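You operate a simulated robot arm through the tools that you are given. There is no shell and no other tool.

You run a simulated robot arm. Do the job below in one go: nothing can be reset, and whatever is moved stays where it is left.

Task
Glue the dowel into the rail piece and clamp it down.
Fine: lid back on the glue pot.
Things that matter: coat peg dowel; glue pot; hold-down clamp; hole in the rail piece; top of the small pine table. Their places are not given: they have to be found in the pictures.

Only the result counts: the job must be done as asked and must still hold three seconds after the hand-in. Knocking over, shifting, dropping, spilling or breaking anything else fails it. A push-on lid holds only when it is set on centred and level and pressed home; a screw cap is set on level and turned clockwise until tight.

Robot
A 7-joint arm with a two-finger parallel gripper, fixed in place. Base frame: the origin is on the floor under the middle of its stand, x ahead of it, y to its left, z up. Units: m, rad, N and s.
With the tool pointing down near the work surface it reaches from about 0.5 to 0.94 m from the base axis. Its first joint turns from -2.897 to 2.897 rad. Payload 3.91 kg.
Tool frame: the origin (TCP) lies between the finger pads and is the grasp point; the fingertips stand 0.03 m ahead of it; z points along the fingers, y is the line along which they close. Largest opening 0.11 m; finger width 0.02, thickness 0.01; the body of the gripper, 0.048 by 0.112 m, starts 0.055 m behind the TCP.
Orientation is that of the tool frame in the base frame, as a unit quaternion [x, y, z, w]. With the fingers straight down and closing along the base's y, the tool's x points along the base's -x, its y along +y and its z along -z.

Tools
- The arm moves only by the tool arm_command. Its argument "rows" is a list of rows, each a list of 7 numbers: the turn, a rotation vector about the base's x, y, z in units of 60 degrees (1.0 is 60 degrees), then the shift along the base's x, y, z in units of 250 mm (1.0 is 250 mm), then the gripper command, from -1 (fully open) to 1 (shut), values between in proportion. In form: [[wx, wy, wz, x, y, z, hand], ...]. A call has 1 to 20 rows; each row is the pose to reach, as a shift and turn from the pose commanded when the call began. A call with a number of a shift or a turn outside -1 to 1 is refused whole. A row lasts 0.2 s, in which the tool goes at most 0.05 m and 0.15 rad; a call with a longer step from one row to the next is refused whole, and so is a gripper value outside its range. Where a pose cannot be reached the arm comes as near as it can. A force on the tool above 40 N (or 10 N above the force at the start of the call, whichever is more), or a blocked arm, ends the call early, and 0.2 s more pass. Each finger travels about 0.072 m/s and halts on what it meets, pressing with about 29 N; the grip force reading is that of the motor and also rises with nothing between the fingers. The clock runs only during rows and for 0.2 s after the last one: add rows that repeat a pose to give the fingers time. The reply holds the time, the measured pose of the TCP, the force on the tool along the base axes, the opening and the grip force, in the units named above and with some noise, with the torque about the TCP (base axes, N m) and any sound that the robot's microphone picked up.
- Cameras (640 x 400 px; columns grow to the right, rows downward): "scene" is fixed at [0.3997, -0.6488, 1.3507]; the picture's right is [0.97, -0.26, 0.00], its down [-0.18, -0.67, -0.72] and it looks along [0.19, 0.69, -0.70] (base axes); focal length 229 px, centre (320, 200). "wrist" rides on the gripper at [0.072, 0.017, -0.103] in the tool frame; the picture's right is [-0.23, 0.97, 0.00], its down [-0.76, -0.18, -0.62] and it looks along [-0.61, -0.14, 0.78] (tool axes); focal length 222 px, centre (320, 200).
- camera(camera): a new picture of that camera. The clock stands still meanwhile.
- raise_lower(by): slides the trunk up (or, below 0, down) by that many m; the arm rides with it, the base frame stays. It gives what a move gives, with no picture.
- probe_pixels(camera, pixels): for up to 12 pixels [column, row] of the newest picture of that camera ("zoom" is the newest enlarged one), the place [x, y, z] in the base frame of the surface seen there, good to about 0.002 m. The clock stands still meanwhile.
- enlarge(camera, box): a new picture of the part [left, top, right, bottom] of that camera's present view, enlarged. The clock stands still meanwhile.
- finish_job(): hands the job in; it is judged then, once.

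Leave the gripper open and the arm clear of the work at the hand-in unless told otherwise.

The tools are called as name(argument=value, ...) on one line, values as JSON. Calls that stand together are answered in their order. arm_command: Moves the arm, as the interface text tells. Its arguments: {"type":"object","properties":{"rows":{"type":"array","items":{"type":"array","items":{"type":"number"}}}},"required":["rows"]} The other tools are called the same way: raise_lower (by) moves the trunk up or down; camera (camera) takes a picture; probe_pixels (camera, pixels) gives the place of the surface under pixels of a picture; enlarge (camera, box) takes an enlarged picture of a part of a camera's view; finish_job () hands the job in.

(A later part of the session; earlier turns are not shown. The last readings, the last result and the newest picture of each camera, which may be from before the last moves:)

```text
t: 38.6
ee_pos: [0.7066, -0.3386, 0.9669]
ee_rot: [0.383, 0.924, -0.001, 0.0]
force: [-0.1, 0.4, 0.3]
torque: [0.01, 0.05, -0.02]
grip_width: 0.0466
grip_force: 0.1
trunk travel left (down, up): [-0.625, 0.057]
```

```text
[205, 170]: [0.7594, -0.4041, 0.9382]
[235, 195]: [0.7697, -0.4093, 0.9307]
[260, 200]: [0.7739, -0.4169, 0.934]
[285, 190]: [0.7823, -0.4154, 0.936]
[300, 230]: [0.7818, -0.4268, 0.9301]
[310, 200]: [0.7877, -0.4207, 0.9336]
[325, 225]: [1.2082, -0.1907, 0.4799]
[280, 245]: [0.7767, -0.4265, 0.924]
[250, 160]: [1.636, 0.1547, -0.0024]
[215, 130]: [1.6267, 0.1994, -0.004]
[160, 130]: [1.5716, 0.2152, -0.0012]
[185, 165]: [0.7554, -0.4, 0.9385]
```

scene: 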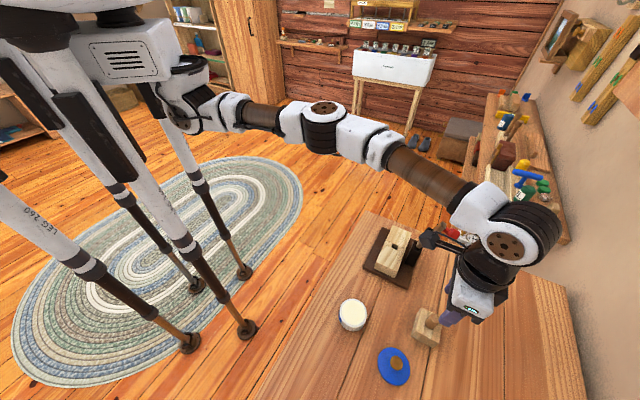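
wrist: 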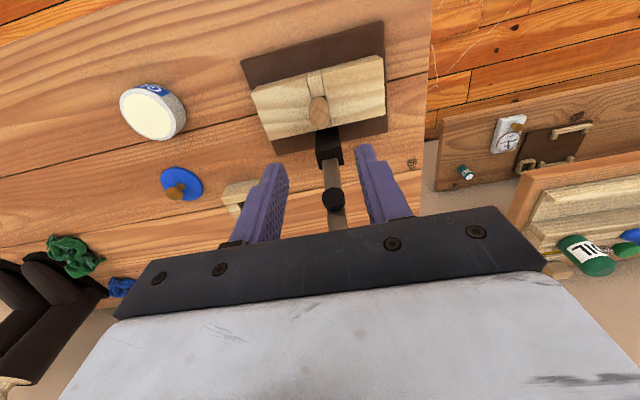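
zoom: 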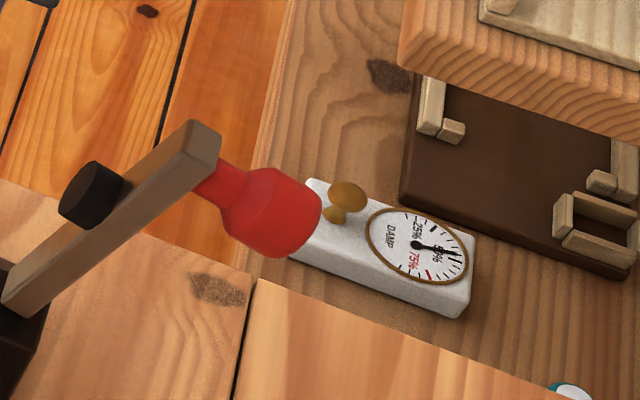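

The handle is a flared red grip standing out behind the lever at z about 0.925, its end about 0.118 m from the hole axis. Plan: close the fingers, go over and behind the handle, and push it toward the rail so the lever swings over onto the dowel. First rise, close, move over behind the handle and lower.

arm_command(rows=[[0, 0, 0, 0, 0, 0.17, 0.5], [0, 0, 0, 0.0, 0.0, 0.2, 1], [0, 0, 0, 0.1, -0.1, 0.2, 1], [0, 0, 0, 0.22, -0.21, 0.2, 1], [0, 0, 0, 0.34, -0.33, 0.2, 1], [0, 0, 0, 0.414, -0.406, 0.2, 1], [0, 0, 0, 0.414, -0.406, 0.2, 1]])

camera(camera="scene")

camera(camera="wrist")

```text
t: 40.2
ee_pos: [0.8011, -0.4301, 1.0174]
ee_rot: [0.383, 0.924, -0.001, 0.001]
force: [0.8, 0.3, 0.1]
torque: [-0.01, 0.01, -0.01]
grip_width: 0.0
grip_force: 28.8
out of reach, approached as far as the arm can: row 6, 7
trunk travel left (down, up): [-0.625, 0.057]
```

```text
taken
```

scene: 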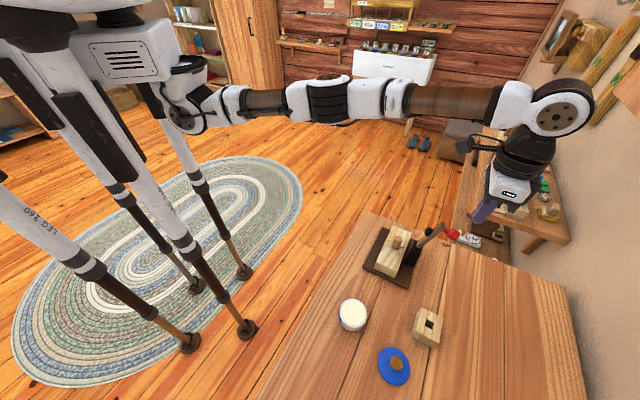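

```text
taken
```

wrist: 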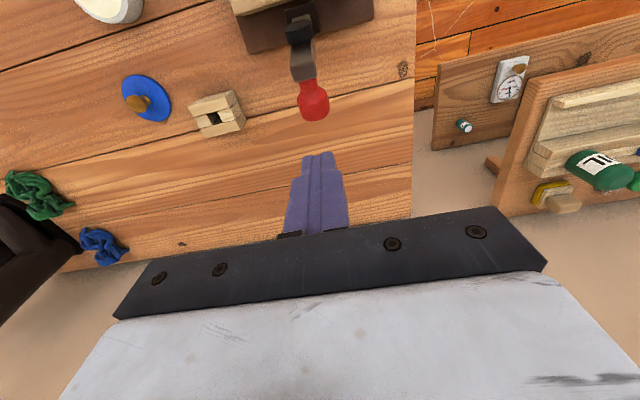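

The arm's reach ended at (0.801, -0.430), e about 0.13 from the hole axis at this height. Raising the trunk should give more reach at this lower working height, so I raise it by 0.055 m.

raise_lower(by=0.055)

```text
t: 41.2
ee_pos: [0.7994, -0.4296, 1.0731]
ee_rot: [0.383, 0.924, -0.001, 0.0]
force: [0.0, -0.8, -0.6]
torque: [-0.02, -0.01, 0.01]
grip_width: 0.0
grip_force: 29.4
trunk travel left (down, up): [-0.68, 0.002]
```

Now I lower by 0.08 m straight down (fingertips then about 0.963, still above the handle) and see the position.

arm_command(rows=[[0, 0, 0, 0, 0, -0.1, 1], [0, 0, 0, 0, 0, -0.2, 1], [0, 0, 0, 0, 0, -0.32, 1], [0, 0, 0, 0, 0, -0.32, 1]])

```text
t: 42.2
ee_pos: [0.7996, -0.4287, 0.994]
ee_rot: [0.382, 0.924, -0.001, 0.001]
force: [-0.5, -0.3, -0.1]
torque: [-0.02, -0.02, 0.01]
grip_width: 0.0
grip_force: 28.7
trunk travel left (down, up): [-0.68, 0.002]
```

Position is (0.7996, -0.429, 0.994). Next I shift 14 mm further outward behind the handle (+0.010, -0.010).

arm_command(rows=[[0, 0, 0, 0.02, -0.02, 0, 1], [0, 0, 0, 0.044, -0.044, 0, 1], [0, 0, 0, 0.044, -0.044, 0, 1]])

camera(camera="wrist")

enlarge(camera="scene", box=[410, 160, 550, 270])

```text
t: 43.0
ee_pos: [0.8038, -0.4359, 0.9938]
ee_rot: [0.383, 0.924, -0.002, 0.002]
force: [0.2, -0.5, -0.5]
torque: [0.03, 0.01, -0.02]
grip_width: 0.0
grip_force: 28.8
out of reach, approached as far as the arm can: row 2, 3
trunk travel left (down, up): [-0.68, 0.002]
```

```text
taken
```

wrist: 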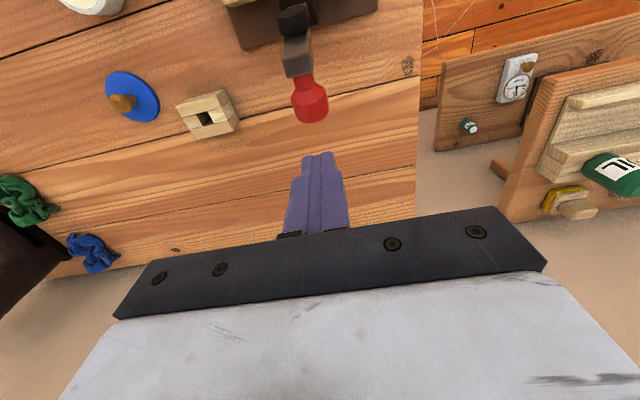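

```text
3.64 times, centred on (480, 215) of scene
```

zoom: 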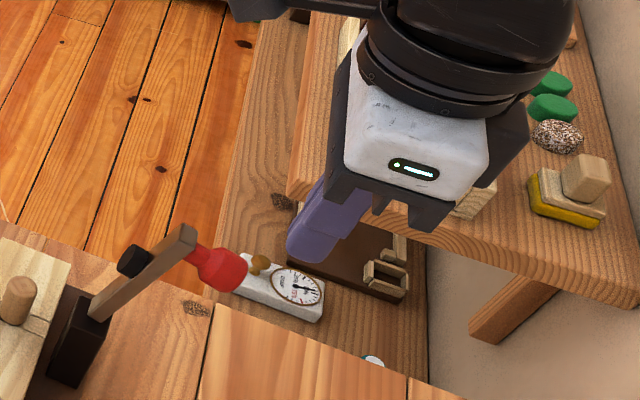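

The fingers are now about 5 mm outside the handle's end. I descend in steps, nudging a bit further outward as the reach grows with lower height.

arm_command(rows=[[0, 0, 0, 0.008, -0.008, -0.04, 1], [0, 0, 0, 0.016, -0.016, -0.08, 1], [0, 0, 0, 0.02, -0.02, -0.12, 1], [0, 0, 0, 0.02, -0.02, -0.12, 1]])

enlarge(camera="wrist", box=[260, 60, 380, 200])

enlarge(camera="scene", box=[420, 180, 520, 270])

```text
t: 44.0
ee_pos: [0.8096, -0.4296, 0.9625]
ee_rot: [0.382, 0.924, -0.002, 0.003]
force: [-1.1, 0.8, 0.5]
torque: [0.01, 0.02, 0.0]
grip_width: 0.0001
grip_force: 29.0
out of reach, approached as far as the arm can: row 2, 3, 4
trunk travel left (down, up): [-0.68, 0.002]
```

```text
2.86 times, centred on (320, 130) of wrist
```

zoom: 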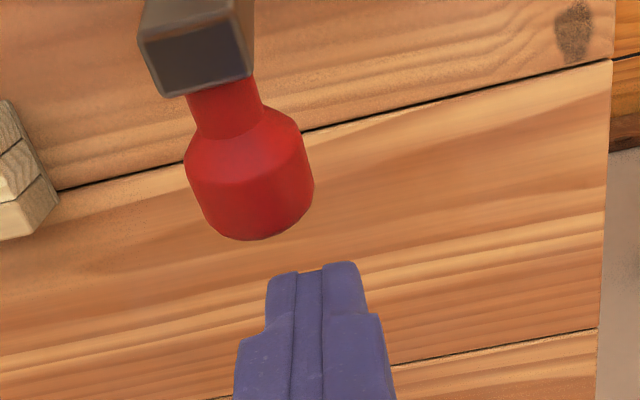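

```text
4.44 times, centred on (470, 225) of scene
```

zoom: 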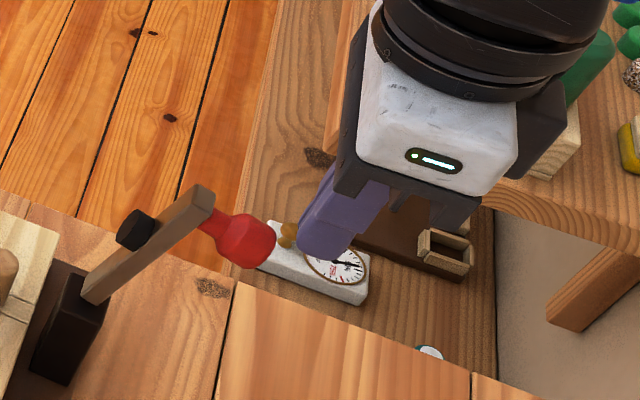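

Reach clipping moved the fingers about 7 mm sideways from the handle's plane (handle at zoom col 250, fingers at col 320). I correct that by (-0.005, -0.005) and lower a further 22 mm.

arm_command(rows=[[0, 0, 0, -0.02, -0.02, 0, 1], [0, 0, 0, -0.02, -0.02, -0.03, 1], [0, 0, 0, -0.02, -0.02, -0.06, 1], [0, 0, 0, -0.02, -0.02, -0.085, 1], [0, 0, 0, -0.02, -0.02, -0.085, 1]])

enlarge(camera="wrist", box=[260, 60, 380, 200])

enlarge(camera="scene", box=[420, 180, 520, 270])

```text
t: 45.2
ee_pos: [0.8065, -0.4363, 0.9414]
ee_rot: [0.383, 0.924, -0.001, 0.001]
force: [-0.5, 0.1, 0.1]
torque: [0.03, -0.01, -0.03]
grip_width: 0.0
grip_force: 29.2
trunk travel left (down, up): [-0.68, 0.002]
```

```text
2.86 times, centred on (320, 130) of wrist
```

zoom: 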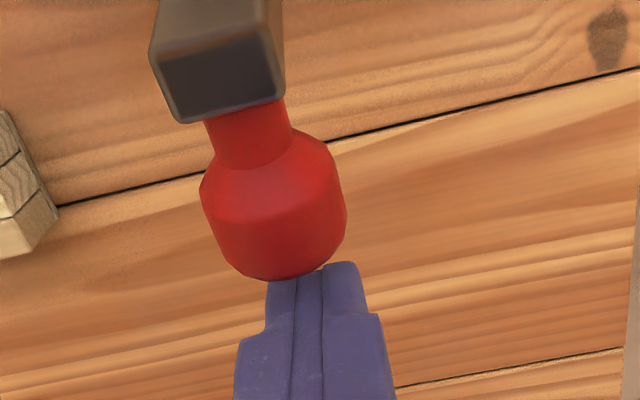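

```text
4.44 times, centred on (470, 225) of scene
```

zoom: 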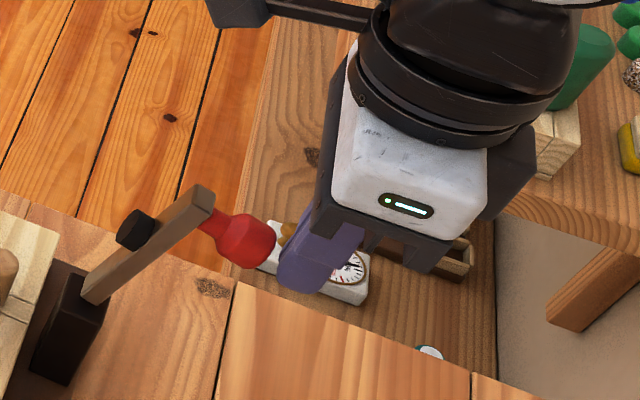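

The closed fingers are right behind the handle's end with about 8 mm gap, tips near z 0.911. I now push toward the rail by 24 mm in small steps and check.

arm_command(rows=[[0, 0, 0, -0.022, 0.009, 0, 1], [0, 0, 0, -0.037, 0.024, 0, 1], [0, 0, 0, -0.052, 0.039, 0, 1], [0, 0, 0, -0.067, 0.054, 0, 1], [0, 0, 0, -0.076, 0.063, 0, 1], [0, 0, 0, -0.076, 0.063, 0, 1]])

enlarge(camera="scene", box=[410, 180, 510, 270])

enlarge(camera="wrist", box=[260, 60, 380, 200])

```text
t: 46.6
ee_pos: [0.7858, -0.4181, 0.9396]
ee_rot: [0.383, 0.924, -0.001, 0.0]
force: [0.0, 0.6, 0.2]
torque: [0.01, 0.01, 0.03]
grip_width: 0.0
grip_force: 28.4
trunk travel left (down, up): [-0.68, 0.002]
```

```text
4.44 times, centred on (460, 225) of scene
```

zoom: 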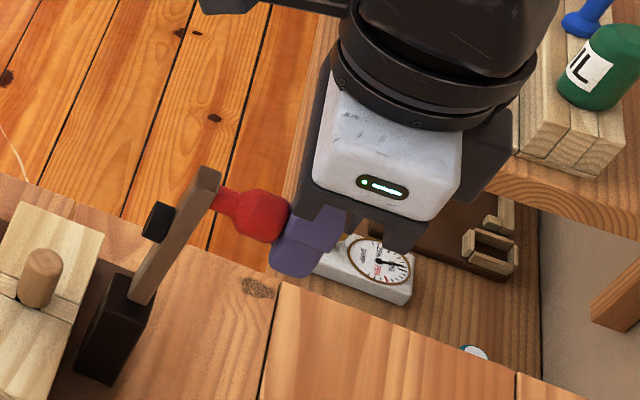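

```text
2.86 times, centred on (320, 130) of wrist
```

zoom: 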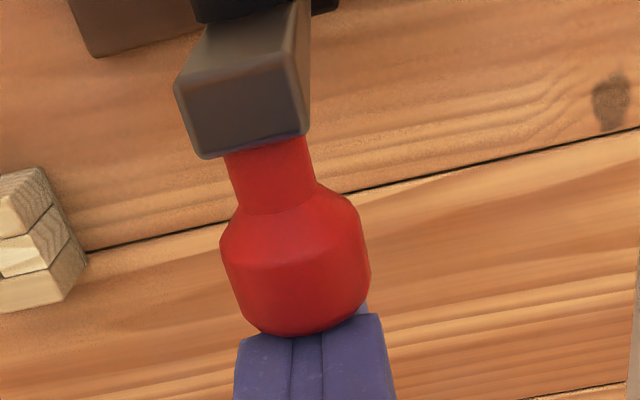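

The lever is swinging with almost no force. Continuing to push 40 mm toward the rail.

arm_command(rows=[[0, 0, 0, -0.017, 0.017, 0, 1], [0, 0, 0, -0.034, 0.034, 0, 1], [0, 0, 0, -0.051, 0.051, 0, 1], [0, 0, 0, -0.068, 0.068, 0, 1], [0, 0, 0, -0.085, 0.085, 0, 1], [0, 0, 0, -0.102, 0.102, 0, 1], [0, 0, 0, -0.113, 0.113, 0, 1], [0, 0, 0, -0.113, 0.113, 0, 1]])

enlarge(camera="scene", box=[390, 180, 490, 270])

enlarge(camera="wrist", box=[260, 60, 380, 200])

```text
t: 48.4
ee_pos: [0.7582, -0.3918, 0.9412]
ee_rot: [0.382, 0.924, -0.001, 0.001]
force: [0.8, -0.1, 0.2]
torque: [-0.03, 0.01, 0.01]
grip_width: 0.0
grip_force: 28.8
trunk travel left (down, up): [-0.68, 0.002]
```

```text
4.44 times, centred on (440, 225) of scene
```

zoom: 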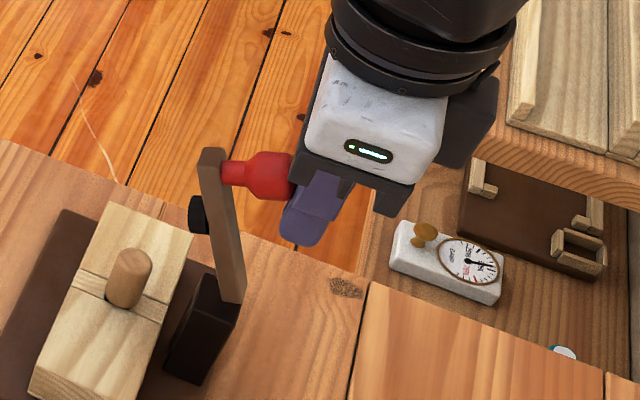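

```text
2.86 times, centred on (320, 130) of wrist
```

zoom: 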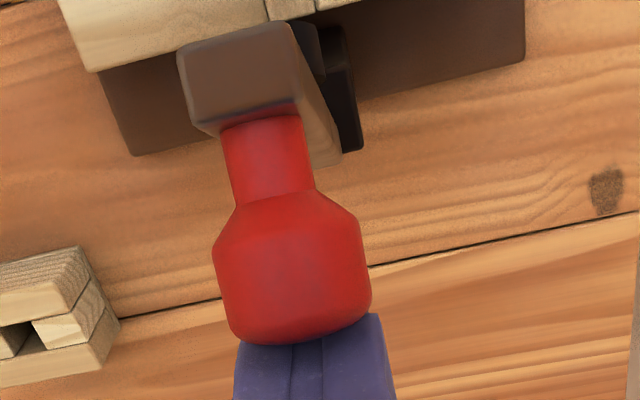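

The lever is just past vertical and leaning toward the rail, still against the fingers. I continue pushing 40 mm.

arm_command(rows=[[0, 0, 0, -0.014, 0.014, 0, 1], [0, 0, 0, -0.028, 0.028, 0, 1], [0, 0, 0, -0.042, 0.042, 0, 1], [0, 0, 0, -0.056, 0.056, 0, 1], [0, 0, 0, -0.07, 0.07, 0, 1], [0, 0, 0, -0.084, 0.084, 0, 1], [0, 0, 0, -0.098, 0.098, 0, 1], [0, 0, 0, -0.113, 0.113, 0, 1], [0, 0, 0, -0.113, 0.113, 0, 1]])

enlarge(camera="scene", box=[370, 180, 470, 270])

enlarge(camera="wrist", box=[250, 60, 390, 210])

```text
t: 50.4
ee_pos: [0.7297, -0.3621, 0.9403]
ee_rot: [0.382, 0.924, -0.001, 0.002]
force: [1.1, 0.4, -0.1]
torque: [0.0, 0.03, 0.02]
grip_width: 0.0001
grip_force: 28.7
trunk travel left (down, up): [-0.68, 0.002]
```

```text
4.44 times, centred on (420, 225) of scene
```

zoom: 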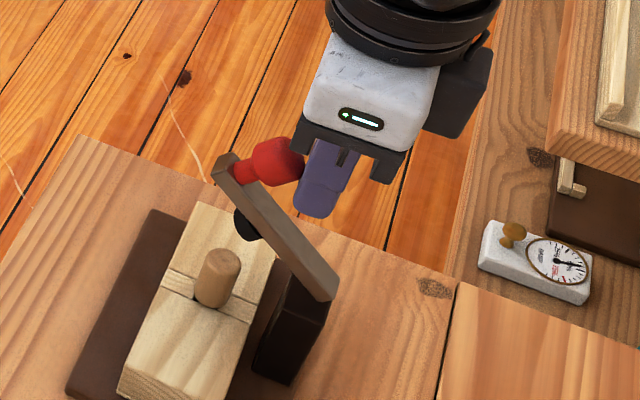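

```text
2.67 times, centred on (320, 135) of wrist
```

zoom: 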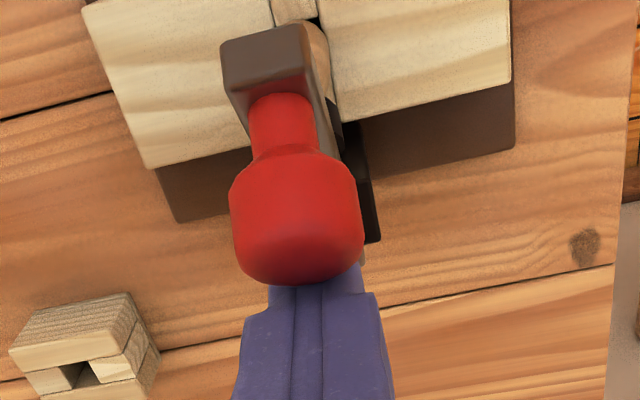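

The lever is about 35° past vertical and following the fingers. Pushing on another 30 mm.

arm_command(rows=[[0, 0, 0, -0.014, 0.014, 0, 1], [0, 0, 0, -0.028, 0.028, 0, 1], [0, 0, 0, -0.042, 0.042, 0, 1], [0, 0, 0, -0.056, 0.056, 0, 1], [0, 0, 0, -0.07, 0.07, 0, 1], [0, 0, 0, -0.084, 0.084, 0, 1], [0, 0, 0, -0.084, 0.084, 0, 1]])

enlarge(camera="scene", box=[370, 180, 470, 270])

enlarge(camera="wrist", box=[250, 60, 390, 210])

```text
t: 52.0
ee_pos: [0.708, -0.3423, 0.9395]
ee_rot: [0.382, 0.924, -0.002, 0.001]
force: [-0.1, -0.4, 0.2]
torque: [-0.02, -0.02, -0.02]
grip_width: 0.0
grip_force: 28.4
trunk travel left (down, up): [-0.68, 0.002]
```

```text
4.44 times, centred on (420, 225) of scene
```

zoom: 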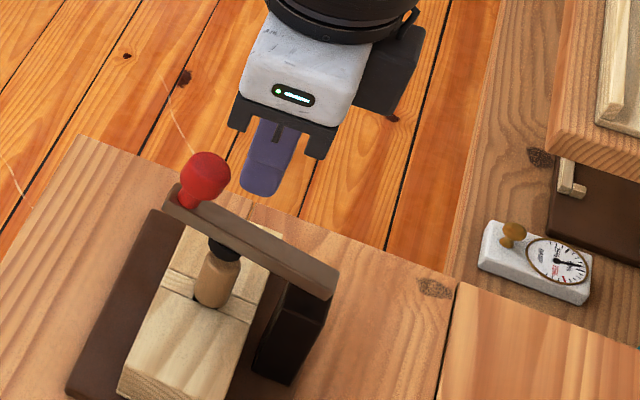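

```text
2.67 times, centred on (320, 135) of wrist
```

zoom: 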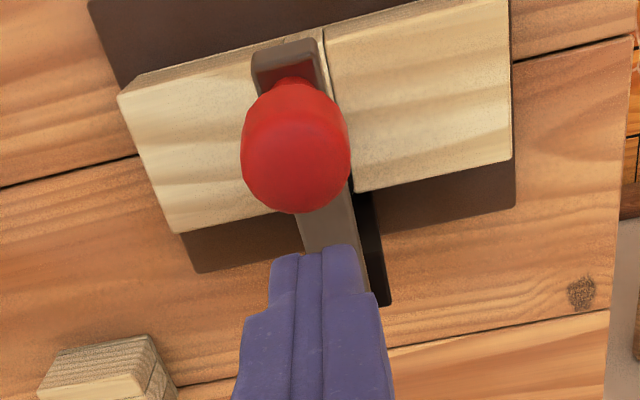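

The lever dropped over: its black pad now sits on the dowel head. I'll probe the handle's top and the lever to press it down next.

probe_pixels(camera="zoom", pixels=[[295, 140], [260, 150], [340, 150], [295, 100], [295, 205], [280, 60], [320, 235], [345, 240], [300, 55], [260, 65]])

enlarge(camera="scene", box=[375, 205, 455, 265])

probe_pixels(camera="zoom", pixels=[[240, 110], [215, 120], [270, 110], [240, 135], [230, 165], [190, 165], [320, 205], [430, 260], [470, 280], [265, 230], [265, 200], [260, 260]])

```text
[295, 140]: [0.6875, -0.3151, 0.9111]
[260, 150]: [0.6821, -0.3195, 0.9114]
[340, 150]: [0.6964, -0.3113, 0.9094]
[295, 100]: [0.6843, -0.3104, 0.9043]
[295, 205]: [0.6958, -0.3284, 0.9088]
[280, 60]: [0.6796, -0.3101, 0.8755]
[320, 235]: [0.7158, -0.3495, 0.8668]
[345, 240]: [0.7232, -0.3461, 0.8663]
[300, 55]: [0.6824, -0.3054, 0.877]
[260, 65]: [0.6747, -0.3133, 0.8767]
```

```text
6.67 times, centred on (415, 235) of scene
```

zoom: 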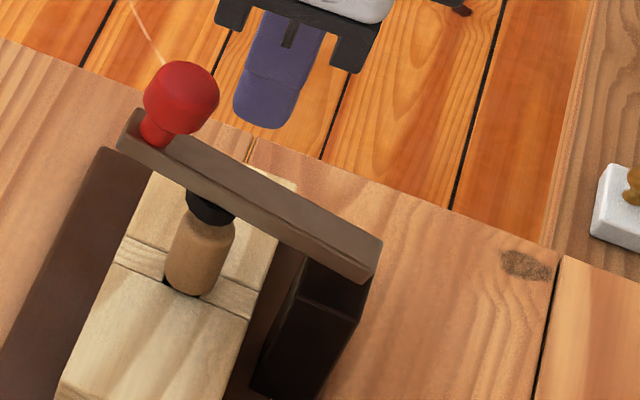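

```text
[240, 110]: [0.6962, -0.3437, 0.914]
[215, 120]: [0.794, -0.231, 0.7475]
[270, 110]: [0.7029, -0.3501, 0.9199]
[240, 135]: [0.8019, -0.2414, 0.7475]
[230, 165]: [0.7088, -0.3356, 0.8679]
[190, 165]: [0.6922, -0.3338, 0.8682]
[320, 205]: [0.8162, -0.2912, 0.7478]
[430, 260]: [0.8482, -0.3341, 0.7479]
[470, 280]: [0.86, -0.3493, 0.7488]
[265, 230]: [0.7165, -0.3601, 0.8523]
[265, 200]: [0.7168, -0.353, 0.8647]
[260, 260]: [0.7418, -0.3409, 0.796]
```

The lever rests on the dowel but is tilted up about 10° at the handle end (lever top 0.876 at the handle, 0.867 nearer the post). I'll go above the handle top at (0.689, -0.3175, 0.911) and press it down.

arm_command(rows=[[0, 0, 0, 0, 0, 0.1, 1], [0, 0, 0, -0.04, 0.05, 0.14, 1], [0, 0, 0, -0.078, 0.098, 0.14, 1], [0, 0, 0, -0.078, 0.098, 0.08, 1], [0, 0, 0, -0.078, 0.098, 0.04, 1], [0, 0, 0, -0.078, 0.098, 0.04, 1]])

enlarge(camera="scene", box=[370, 180, 470, 270])

enlarge(camera="wrist", box=[250, 60, 390, 210])

```text
t: 53.4
ee_pos: [0.6892, -0.317, 0.9495]
ee_rot: [0.383, 0.924, -0.001, 0.001]
force: [0.5, 0.1, -0.1]
torque: [0.02, -0.02, -0.03]
grip_width: 0.0
grip_force: 28.8
trunk travel left (down, up): [-0.68, 0.002]
```

```text
4.44 times, centred on (420, 225) of scene
```

zoom: 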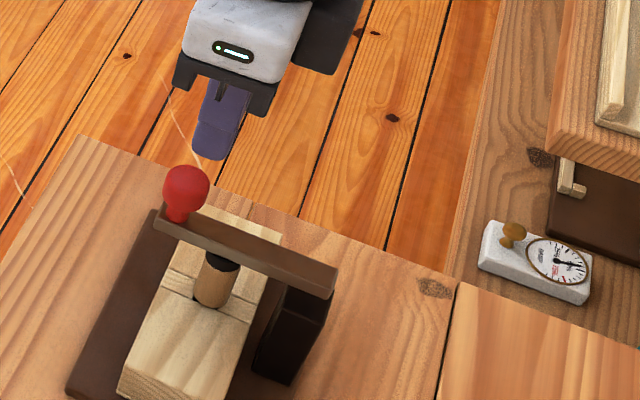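

```text
2.67 times, centred on (320, 135) of wrist
```

zoom: 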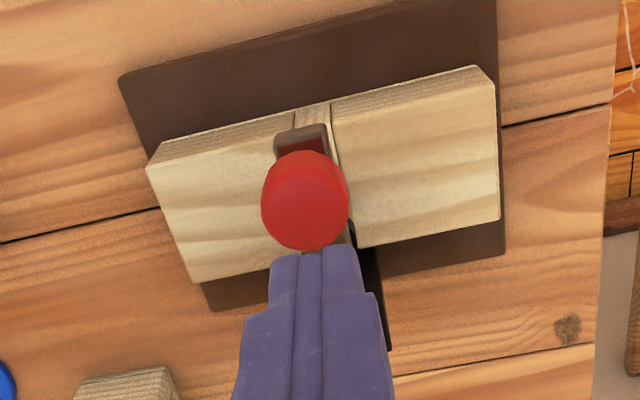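

The lever has sunk further on its own since the last picture (a damped hinge). I'll probe its present handle top and tilt.

probe_pixels(camera="zoom", pixels=[[305, 200], [275, 200], [335, 200], [305, 165], [305, 240], [300, 140], [340, 240], [290, 135]])

enlarge(camera="scene", box=[375, 205, 455, 265])

probe_pixels(camera="zoom", pixels=[[180, 100], [150, 180], [200, 180], [250, 200], [300, 220], [350, 245], [200, 210], [200, 260]])

```text
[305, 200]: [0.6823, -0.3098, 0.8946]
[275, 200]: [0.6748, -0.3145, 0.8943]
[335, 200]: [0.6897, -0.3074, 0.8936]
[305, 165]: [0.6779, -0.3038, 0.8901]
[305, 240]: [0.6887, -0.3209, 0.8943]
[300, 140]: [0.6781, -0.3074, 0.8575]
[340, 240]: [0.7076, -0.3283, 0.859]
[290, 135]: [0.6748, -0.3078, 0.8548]
```

```text
6.67 times, centred on (415, 235) of scene
```

zoom: 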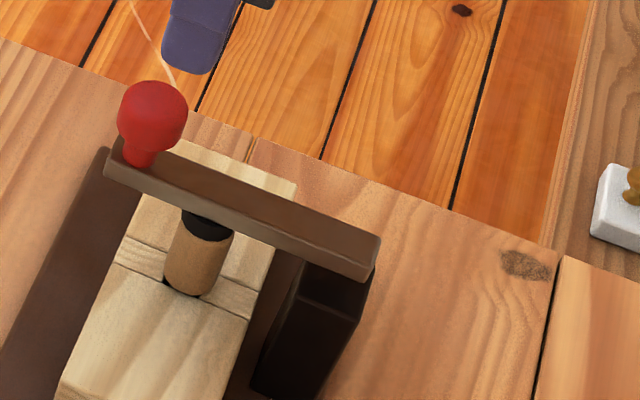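

```text
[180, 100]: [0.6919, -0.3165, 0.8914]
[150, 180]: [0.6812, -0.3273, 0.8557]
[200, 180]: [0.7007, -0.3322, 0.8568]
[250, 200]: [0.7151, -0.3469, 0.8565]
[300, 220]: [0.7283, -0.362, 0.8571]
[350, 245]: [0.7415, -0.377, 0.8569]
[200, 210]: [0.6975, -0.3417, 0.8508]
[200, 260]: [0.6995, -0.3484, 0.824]
```

The lever is now level (top z 0.857 along its length), with its pad on the dowel head. I press down on the handle's top at (0.683, -0.3115) to set the clamp firmly.

arm_command(rows=[[0, 0, 0, -0.025, 0.022, -0.03, 1], [0, 0, 0, -0.025, 0.022, -0.07, 1], [0, 0, 0, -0.025, 0.022, -0.09, 1], [0, 0, 0, -0.025, 0.022, -0.1, 1], [0, 0, 0, -0.025, 0.022, -0.11, 1], [0, 0, 0, -0.025, 0.022, -0.12, 1], [0, 0, 0, -0.025, 0.022, -0.12, 1]])

enlarge(camera="scene", box=[375, 205, 455, 265])

```text
t: 55.0
ee_pos: [0.6829, -0.3121, 0.9242]
ee_rot: [0.381, 0.924, -0.003, 0.004]
force: [0.6, 5.0, 30.9]
torque: [0.04, -0.04, -0.15]
grip_width: 0.0002
grip_force: 29.1
trunk travel left (down, up): [-0.68, 0.002]
```

```text
6.67 times, centred on (415, 235) of scene
```

zoom: 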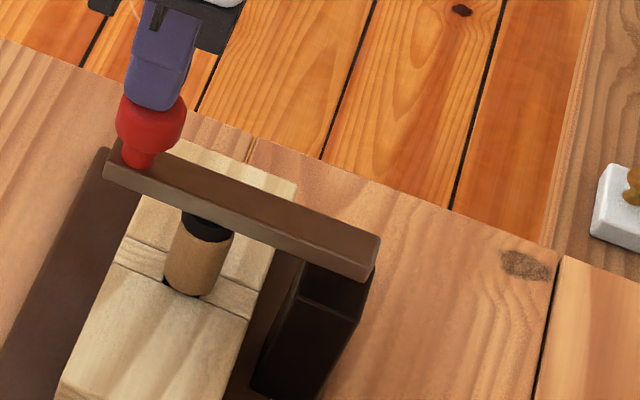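

The press met a firm stop at 31 N and nothing shifted. I lift off and check that the lever stays closed.

arm_command(rows=[[0, 0, 0, 0, 0, 0.02, 1], [0, 0, 0, 0, 0, 0.08, 1], [0, 0, 0, 0, 0, 0.2, 1], [0, 0, 0, 0, 0, 0.32, 1], [0, 0, 0, 0, 0, 0.32, 1]])

enlarge(camera="scene", box=[375, 205, 455, 265])

camera(camera="wrist")

```text
t: 56.2
ee_pos: [0.6822, -0.3131, 1.0001]
ee_rot: [0.383, 0.924, -0.002, 0.001]
force: [0.7, -0.7, -0.3]
torque: [0.01, -0.02, 0.0]
grip_width: 0.0
grip_force: 28.8
trunk travel left (down, up): [-0.68, 0.002]
```

```text
6.67 times, centred on (415, 235) of scene
```

zoom: 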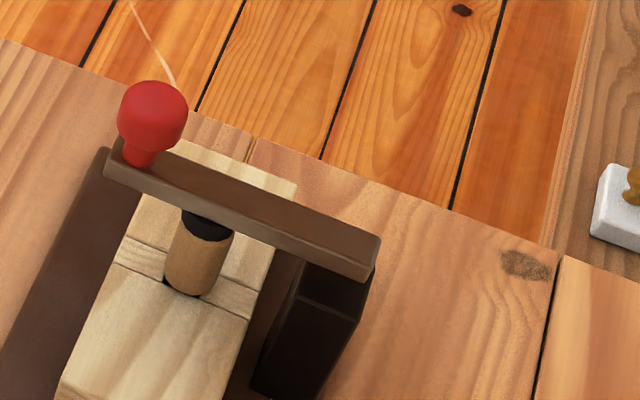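

```text
taken
```

wrist: 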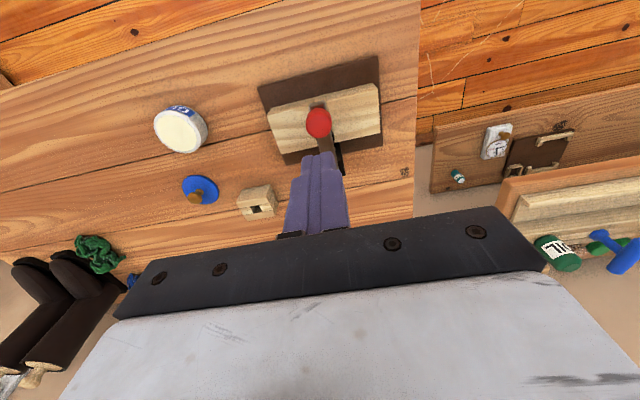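

The clamp stays closed on the dowel. Next the lid: I move over toward it in two stages, opening the fingers on the way.

arm_command(rows=[[0, 0, 0, -0.06, -0.12, 0, 0.5], [0, 0, 0, -0.12, -0.27, 0, 0.2], [0, 0, 0, -0.2, -0.43, -0.02, 0], [0, 0, 0, -0.27, -0.58, -0.06, -0.1], [0, 0, 0, -0.33, -0.74, -0.12, -0.1], [0, 0, 0, -0.37, -0.88, -0.2, -0.1], [0, 0, 0, -0.37, -0.88, -0.2, -0.1]])

camera(camera="wrist")

camera(camera="scene")

```text
t: 57.8
ee_pos: [0.5905, -0.5316, 0.9511]
ee_rot: [0.383, 0.924, -0.002, 0.001]
force: [-0.4, 0.4, -0.7]
torque: [0.02, 0.01, -0.02]
grip_width: 0.0608
grip_force: 0.1
trunk travel left (down, up): [-0.68, 0.002]
```

```text
taken
```

wrist: 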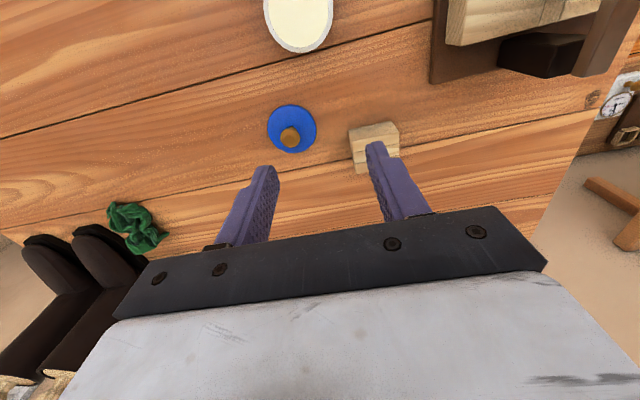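

```text
taken
```

scene: 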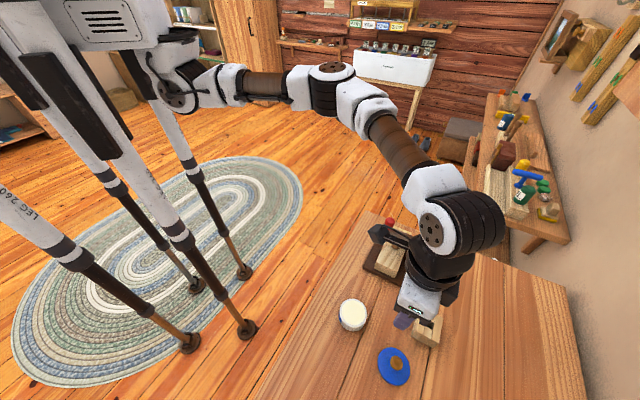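

I'll enlarge the wrist view on the lid at (290,130) and probe its knob and edges.

enlarge(camera="wrist", box=[250, 90, 330, 165])

probe_pixels(camera="zoom", pixels=[[330, 240], [285, 245], [370, 238], [325, 212], [330, 278], [140, 190], [510, 180], [320, 65], [330, 310], [195, 290], [470, 280]])

enlarge(camera="scene", box=[365, 335, 425, 395])

probe_pixels(camera="zoom", pixels=[[325, 180], [285, 175], [365, 185], [330, 150], [320, 215], [200, 180], [430, 230], [310, 90], [300, 340]])

```text
5.33 times, centred on (290, 128) of wrist
```

zoom: 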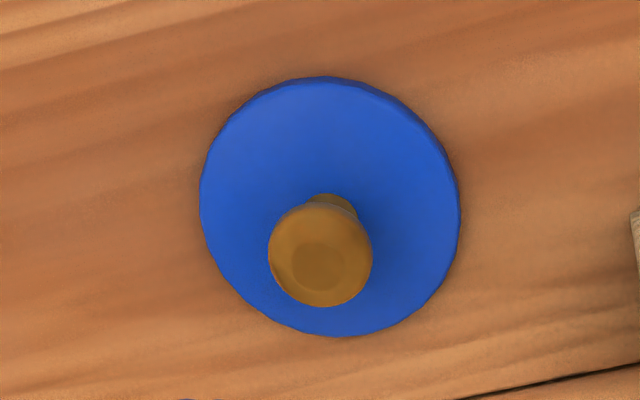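

```text
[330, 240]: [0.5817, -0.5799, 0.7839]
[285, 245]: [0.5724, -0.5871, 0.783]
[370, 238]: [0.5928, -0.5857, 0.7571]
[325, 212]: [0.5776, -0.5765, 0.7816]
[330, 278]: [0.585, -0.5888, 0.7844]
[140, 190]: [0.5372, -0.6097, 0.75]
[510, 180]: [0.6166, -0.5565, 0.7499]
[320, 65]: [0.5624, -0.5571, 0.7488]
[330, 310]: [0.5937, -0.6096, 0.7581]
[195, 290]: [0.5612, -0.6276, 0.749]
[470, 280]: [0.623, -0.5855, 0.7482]
```

```text
6.67 times, centred on (395, 365) of scene
```

zoom: 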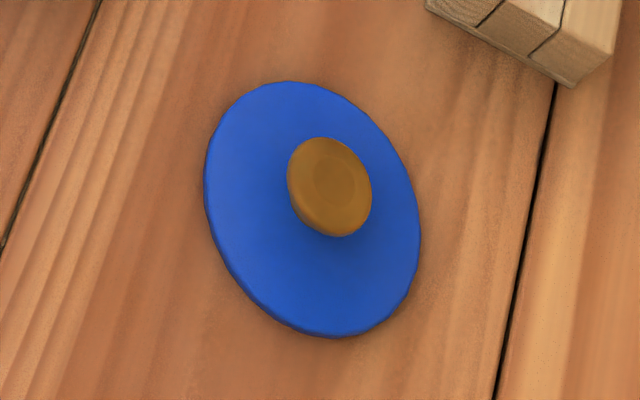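

```text
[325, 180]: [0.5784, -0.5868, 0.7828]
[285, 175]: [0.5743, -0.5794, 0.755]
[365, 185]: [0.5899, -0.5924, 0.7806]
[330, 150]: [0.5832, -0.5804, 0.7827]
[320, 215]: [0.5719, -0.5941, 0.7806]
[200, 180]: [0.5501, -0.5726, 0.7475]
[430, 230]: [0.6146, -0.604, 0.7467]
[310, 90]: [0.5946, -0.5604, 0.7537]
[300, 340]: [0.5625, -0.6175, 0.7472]
```

I'll take one more zoom of the lid with the wrist camera and probe its edges precisely for the centre.

enlarge(camera="wrist", box=[250, 90, 330, 165])

probe_pixels(camera="zoom", pixels=[[206, 205], [453, 205], [330, 84], [335, 330], [245, 120], [420, 295], [420, 125], [240, 290], [320, 255], [275, 258], [368, 252], [320, 302]])

```text
5.33 times, centred on (290, 128) of wrist
```

zoom: 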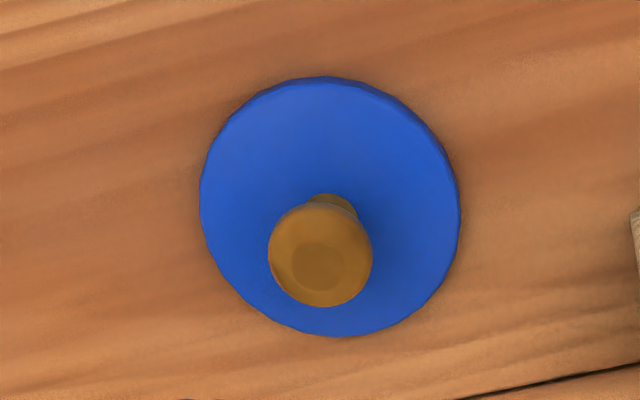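

```text
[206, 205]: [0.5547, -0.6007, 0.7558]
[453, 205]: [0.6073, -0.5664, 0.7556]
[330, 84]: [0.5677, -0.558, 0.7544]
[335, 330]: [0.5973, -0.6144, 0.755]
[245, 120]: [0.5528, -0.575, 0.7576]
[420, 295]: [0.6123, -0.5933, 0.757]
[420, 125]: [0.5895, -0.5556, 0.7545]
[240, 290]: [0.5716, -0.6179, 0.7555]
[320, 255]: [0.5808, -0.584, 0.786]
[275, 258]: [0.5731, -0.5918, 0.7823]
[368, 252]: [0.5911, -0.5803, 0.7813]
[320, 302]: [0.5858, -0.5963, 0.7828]
```

Lid centre about (0.5812, -0.586), lid top 0.7555, knob top 0.7845. I move over it and descend to TCP z about 0.812 first (fingertips just around the knob top), then check.

arm_command(rows=[[0, 0, 0, -0.02, -0.11, -0.05, -0.1], [0, 0, 0, -0.035, -0.214, -0.12, -0.1], [0, 0, 0, -0.035, -0.214, -0.25, -0.1], [0, 0, 0, -0.035, -0.214, -0.38, -0.1], [0, 0, 0, -0.035, -0.214, -0.48, -0.1], [0, 0, 0, -0.035, -0.214, -0.55, -0.1], [0, 0, 0, -0.035, -0.214, -0.55, -0.1]])

enlarge(camera="wrist", box=[220, 60, 420, 210])

probe_pixels(camera="zoom", pixels=[[318, 290], [290, 290], [345, 290], [318, 260], [318, 325]])

```text
t: 59.4
ee_pos: [0.5811, -0.5847, 0.8123]
ee_rot: [0.383, 0.924, -0.002, 0.001]
force: [0.1, 0.0, -1.2]
torque: [-0.02, 0.02, -0.02]
grip_width: 0.0606
grip_force: 0.0
trunk travel left (down, up): [-0.68, 0.002]
```

```text
2.67 times, centred on (320, 135) of wrist
```

zoom: 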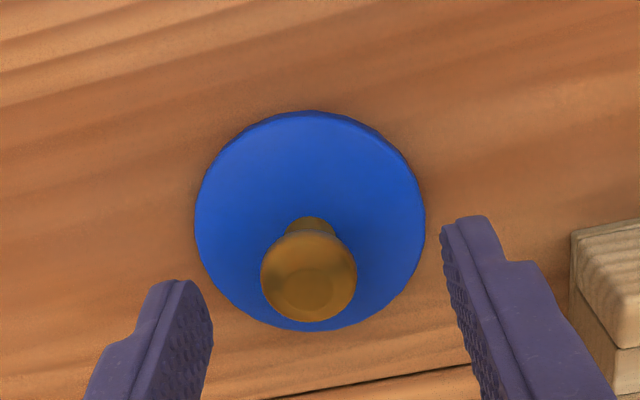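

```text
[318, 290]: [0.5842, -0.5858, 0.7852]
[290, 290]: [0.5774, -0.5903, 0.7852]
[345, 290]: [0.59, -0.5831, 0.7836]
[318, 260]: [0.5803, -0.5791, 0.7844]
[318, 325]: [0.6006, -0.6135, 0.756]
```

The knob is centred under the TCP to about 1 mm. Lowering 22 mm more so the fingers take the full knob, then closing slowly.

arm_command(rows=[[0, 0, 0, 0, 0, -0.04, -0.1], [0, 0, 0, 0, 0, -0.075, -0.1], [0, 0, 0, 0, 0, -0.09, -0.1], [0, 0, 0, 0, 0, -0.09, 0.2], [0, 0, 0, 0, 0, -0.09, 0.45], [0, 0, 0, 0, 0, -0.09, 0.6], [0, 0, 0, 0, 0, -0.09, 0.8], [0, 0, 0, 0, 0, -0.09, 1], [0, 0, 0, 0, 0, -0.09, 1]])

enlarge(camera="wrist", box=[220, 60, 420, 210])

```text
t: 61.4
ee_pos: [0.5822, -0.5846, 0.7907]
ee_rot: [0.383, 0.924, -0.001, 0.001]
force: [0.4, 0.5, 0.5]
torque: [-0.01, 0.01, 0.04]
grip_width: 0.023
grip_force: 29.2
trunk travel left (down, up): [-0.68, 0.002]
```

```text
2.67 times, centred on (320, 135) of wrist
```

zoom: 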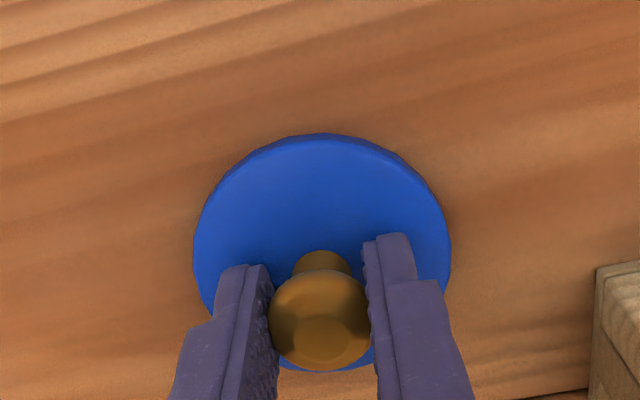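

Gripped at 0.023 m. I lift gently 12 mm and check whether the lid follows without slipping.

arm_command(rows=[[0, 0, 0, 0, 0, 0.01, 1], [0, 0, 0, 0, 0, 0.025, 1], [0, 0, 0, 0, 0, 0.048, 1], [0, 0, 0, 0, 0, 0.048, 1]])

enlarge(camera="wrist", box=[220, 60, 420, 210])

probe_pixels(camera="zoom", pixels=[[318, 335], [320, 200], [230, 220], [420, 200], [318, 350], [320, 150]])

```text
t: 62.4
ee_pos: [0.5823, -0.5845, 0.8024]
ee_rot: [0.383, 0.924, -0.001, 0.001]
force: [0.3, 0.4, 0.3]
torque: [0.01, -0.01, -0.02]
grip_width: 0.0232
grip_force: 29.0
trunk travel left (down, up): [-0.68, 0.002]
```

```text
2.67 times, centred on (320, 135) of wrist
```

zoom: 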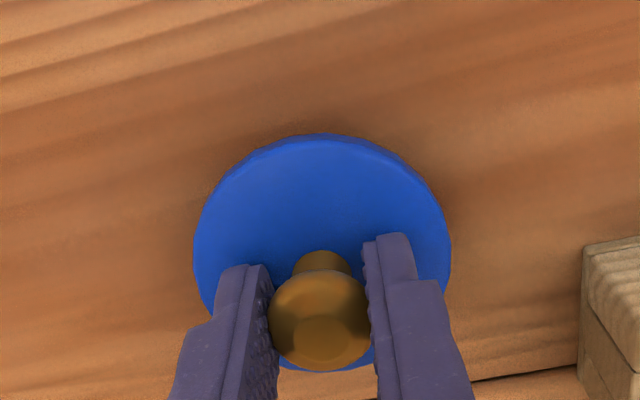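

```text
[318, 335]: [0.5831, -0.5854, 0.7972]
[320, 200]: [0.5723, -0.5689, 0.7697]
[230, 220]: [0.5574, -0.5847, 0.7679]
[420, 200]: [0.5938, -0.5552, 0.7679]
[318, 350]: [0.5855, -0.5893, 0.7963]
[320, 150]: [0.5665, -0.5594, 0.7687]
```

The lid follows and stays level (top 0.768, 0.034 below the TCP). I lift it and carry it over to the pot at height.

arm_command(rows=[[0, 0, 0, 0, 0, 0.1, 1], [0, 0, 0, 0, 0, 0.2, 1], [0, 0, 0, -0.04, 0.08, 0.29, 1], [0, 0, 0, -0.1, 0.2, 0.29, 1], [0, 0, 0, -0.16, 0.34, 0.29, 1], [0, 0, 0, -0.21, 0.452, 0.29, 1], [0, 0, 0, -0.21, 0.452, 0.29, 1]])

enlarge(camera="wrist", box=[220, 60, 420, 210])

enlarge(camera="scene", box=[310, 260, 400, 340])

```text
t: 64.0
ee_pos: [0.5275, -0.4714, 0.8752]
ee_rot: [0.381, 0.924, -0.002, 0.002]
force: [0.4, -0.9, -1.1]
torque: [0.0, -0.05, -0.01]
grip_width: 0.0234
grip_force: 28.9
trunk travel left (down, up): [-0.68, 0.002]
```

```text
2.67 times, centred on (320, 135) of wrist
```

zoom: 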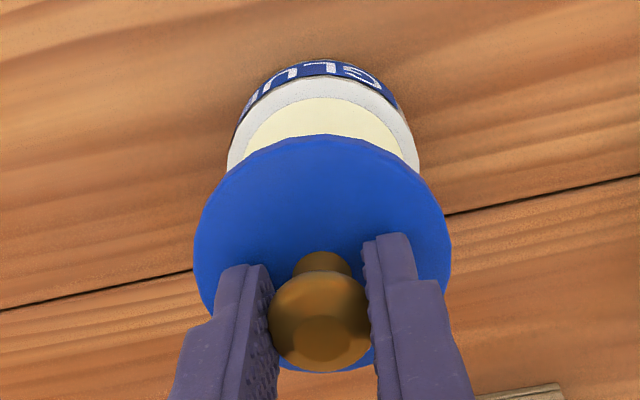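

```text
5.00 times, centred on (355, 300) of scene
```

zoom: 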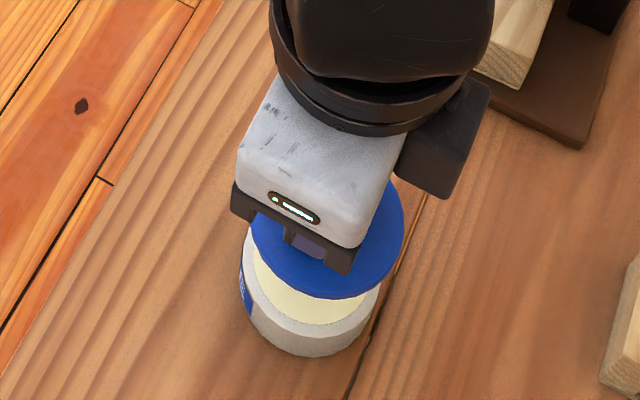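

The lid is held level above the pot. I'll probe both the pot's rim and the lid's edge in the wrist view to align the centres.

enlarge(camera="wrist", box=[260, 70, 380, 170])

probe_pixels(camera="zoom", pixels=[[160, 150], [480, 150], [322, 38], [235, 75], [410, 75], [200, 110], [445, 110], [120, 300], [535, 300], [322, 150], [200, 190], [450, 190]])

```text
4.00 times, centred on (320, 120) of wrist
```

zoom: 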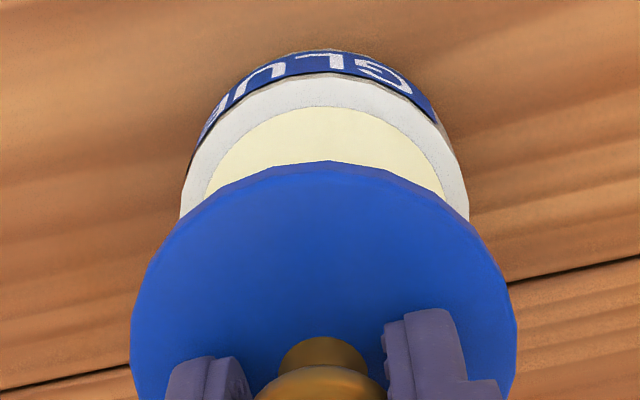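

```text
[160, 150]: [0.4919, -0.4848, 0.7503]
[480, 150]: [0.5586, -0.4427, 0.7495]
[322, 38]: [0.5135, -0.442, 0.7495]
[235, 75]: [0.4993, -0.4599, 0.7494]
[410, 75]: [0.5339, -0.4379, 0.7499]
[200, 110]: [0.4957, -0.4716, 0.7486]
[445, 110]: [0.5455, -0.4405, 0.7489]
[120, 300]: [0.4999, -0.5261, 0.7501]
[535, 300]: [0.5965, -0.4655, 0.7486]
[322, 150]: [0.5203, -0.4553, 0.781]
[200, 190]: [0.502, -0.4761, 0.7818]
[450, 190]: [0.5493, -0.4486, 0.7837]
```

More exact probes on the rim's outer edge and the lid's edge.

probe_pixels(camera="zoom", pixels=[[187, 205], [464, 205], [325, 80], [245, 105], [405, 98], [205, 155], [448, 150], [140, 280], [508, 270], [325, 168], [180, 225], [470, 225]])

```text
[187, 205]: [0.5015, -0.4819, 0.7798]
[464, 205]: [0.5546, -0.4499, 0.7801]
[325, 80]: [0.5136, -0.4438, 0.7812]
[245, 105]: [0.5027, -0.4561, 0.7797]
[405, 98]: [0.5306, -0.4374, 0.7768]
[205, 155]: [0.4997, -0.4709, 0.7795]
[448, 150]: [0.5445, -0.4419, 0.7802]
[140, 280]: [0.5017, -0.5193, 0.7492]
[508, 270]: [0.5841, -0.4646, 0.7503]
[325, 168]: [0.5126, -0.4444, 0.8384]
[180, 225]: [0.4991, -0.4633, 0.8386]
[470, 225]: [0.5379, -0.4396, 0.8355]
```

Comparing both outlines, the lid needs to shift about 1 mm in +y to be centred on the pot. I apply that and lower to just above the rim (TCP z about 0.826), then look again.

arm_command(rows=[[0, 0, 0, 0.001, 0.0036, -0.05, 1], [0, 0, 0, 0.001, 0.0036, -0.11, 1], [0, 0, 0, 0.001, 0.0036, -0.16, 1], [0, 0, 0, 0.001, 0.0036, -0.19, 1], [0, 0, 0, 0.001, 0.0036, -0.19, 1]])

enlarge(camera="wrist", box=[250, 80, 390, 210])

enlarge(camera="scene", box=[320, 280, 390, 340])

```text
t: 65.2
ee_pos: [0.5294, -0.4714, 0.8279]
ee_rot: [0.383, 0.924, -0.002, 0.001]
force: [-0.3, 0.8, 0.1]
torque: [0.01, -0.01, 0.02]
grip_width: 0.0232
grip_force: 28.8
trunk travel left (down, up): [-0.68, 0.002]
```

```text
3.08 times, centred on (320, 145) of wrist
```

zoom: 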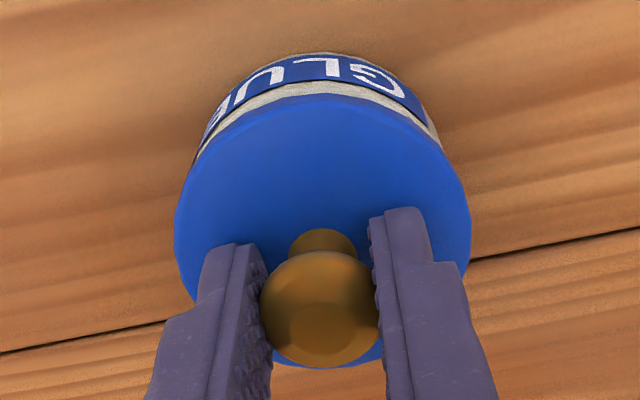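

```text
6.67 times, centred on (355, 310) of scene
```

zoom: 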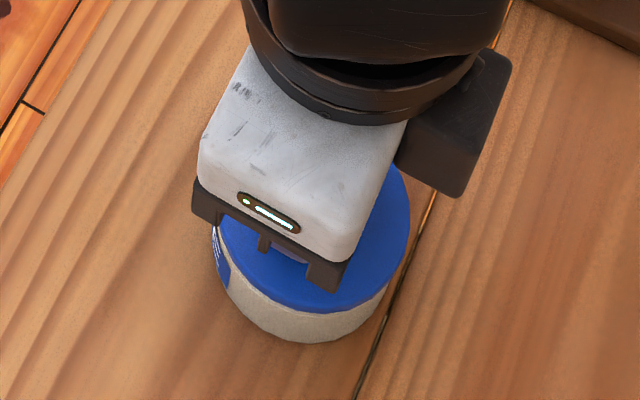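

The lid sits centred a few millimetres over the rim. Lowering in 1.5 mm steps and pressing to roughly 25-30 N.

arm_command(rows=[[0, 0, 0, 0, 0, -0.008, 1], [0, 0, 0, 0, 0, -0.016, 1], [0, 0, 0, 0, 0, -0.024, 1], [0, 0, 0, 0, 0, -0.032, 1], [0, 0, 0, 0, 0, -0.04, 1], [0, 0, 0, 0, 0, -0.044, 1], [0, 0, 0, 0, 0, -0.044, 1]])

enlarge(camera="wrist", box=[250, 80, 390, 210])

```text
t: 66.8
ee_pos: [0.5286, -0.4727, 0.8204]
ee_rot: [0.382, 0.924, -0.004, 0.004]
force: [1.6, 3.4, 37.7]
torque: [0.01, -0.12, -0.03]
grip_width: 0.0235
grip_force: 29.0
trunk travel left (down, up): [-0.68, 0.002]
heard: snap
```

```text
3.08 times, centred on (320, 145) of wrist
```

zoom: 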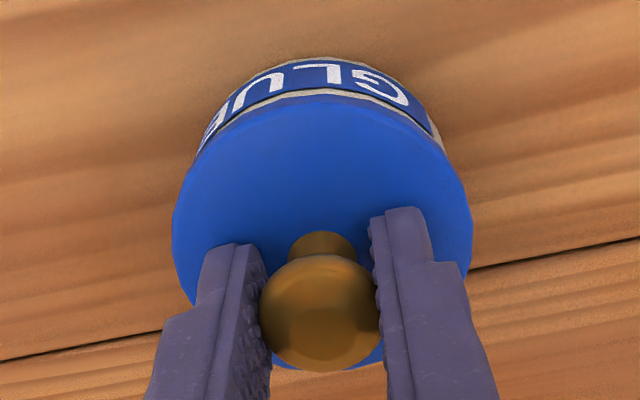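

I heard the snap: the lid is home at 37.7 N. I ease the pressure by rising 3.5 mm (still slightly pressing), then open the fingers.

arm_command(rows=[[0, 0, 0, 0, 0, 0.006, 1], [0, 0, 0, 0, 0, 0.014, 1], [0, 0, 0, 0, 0, 0.014, 1]])

```text
t: 67.6
ee_pos: [0.5297, -0.471, 0.8205]
ee_rot: [0.382, 0.924, -0.002, 0.002]
force: [4.5, -5.4, 20.1]
torque: [-0.3, -0.24, 0.01]
grip_width: 0.0234
grip_force: 29.5
trunk travel left (down, up): [-0.68, 0.002]
```

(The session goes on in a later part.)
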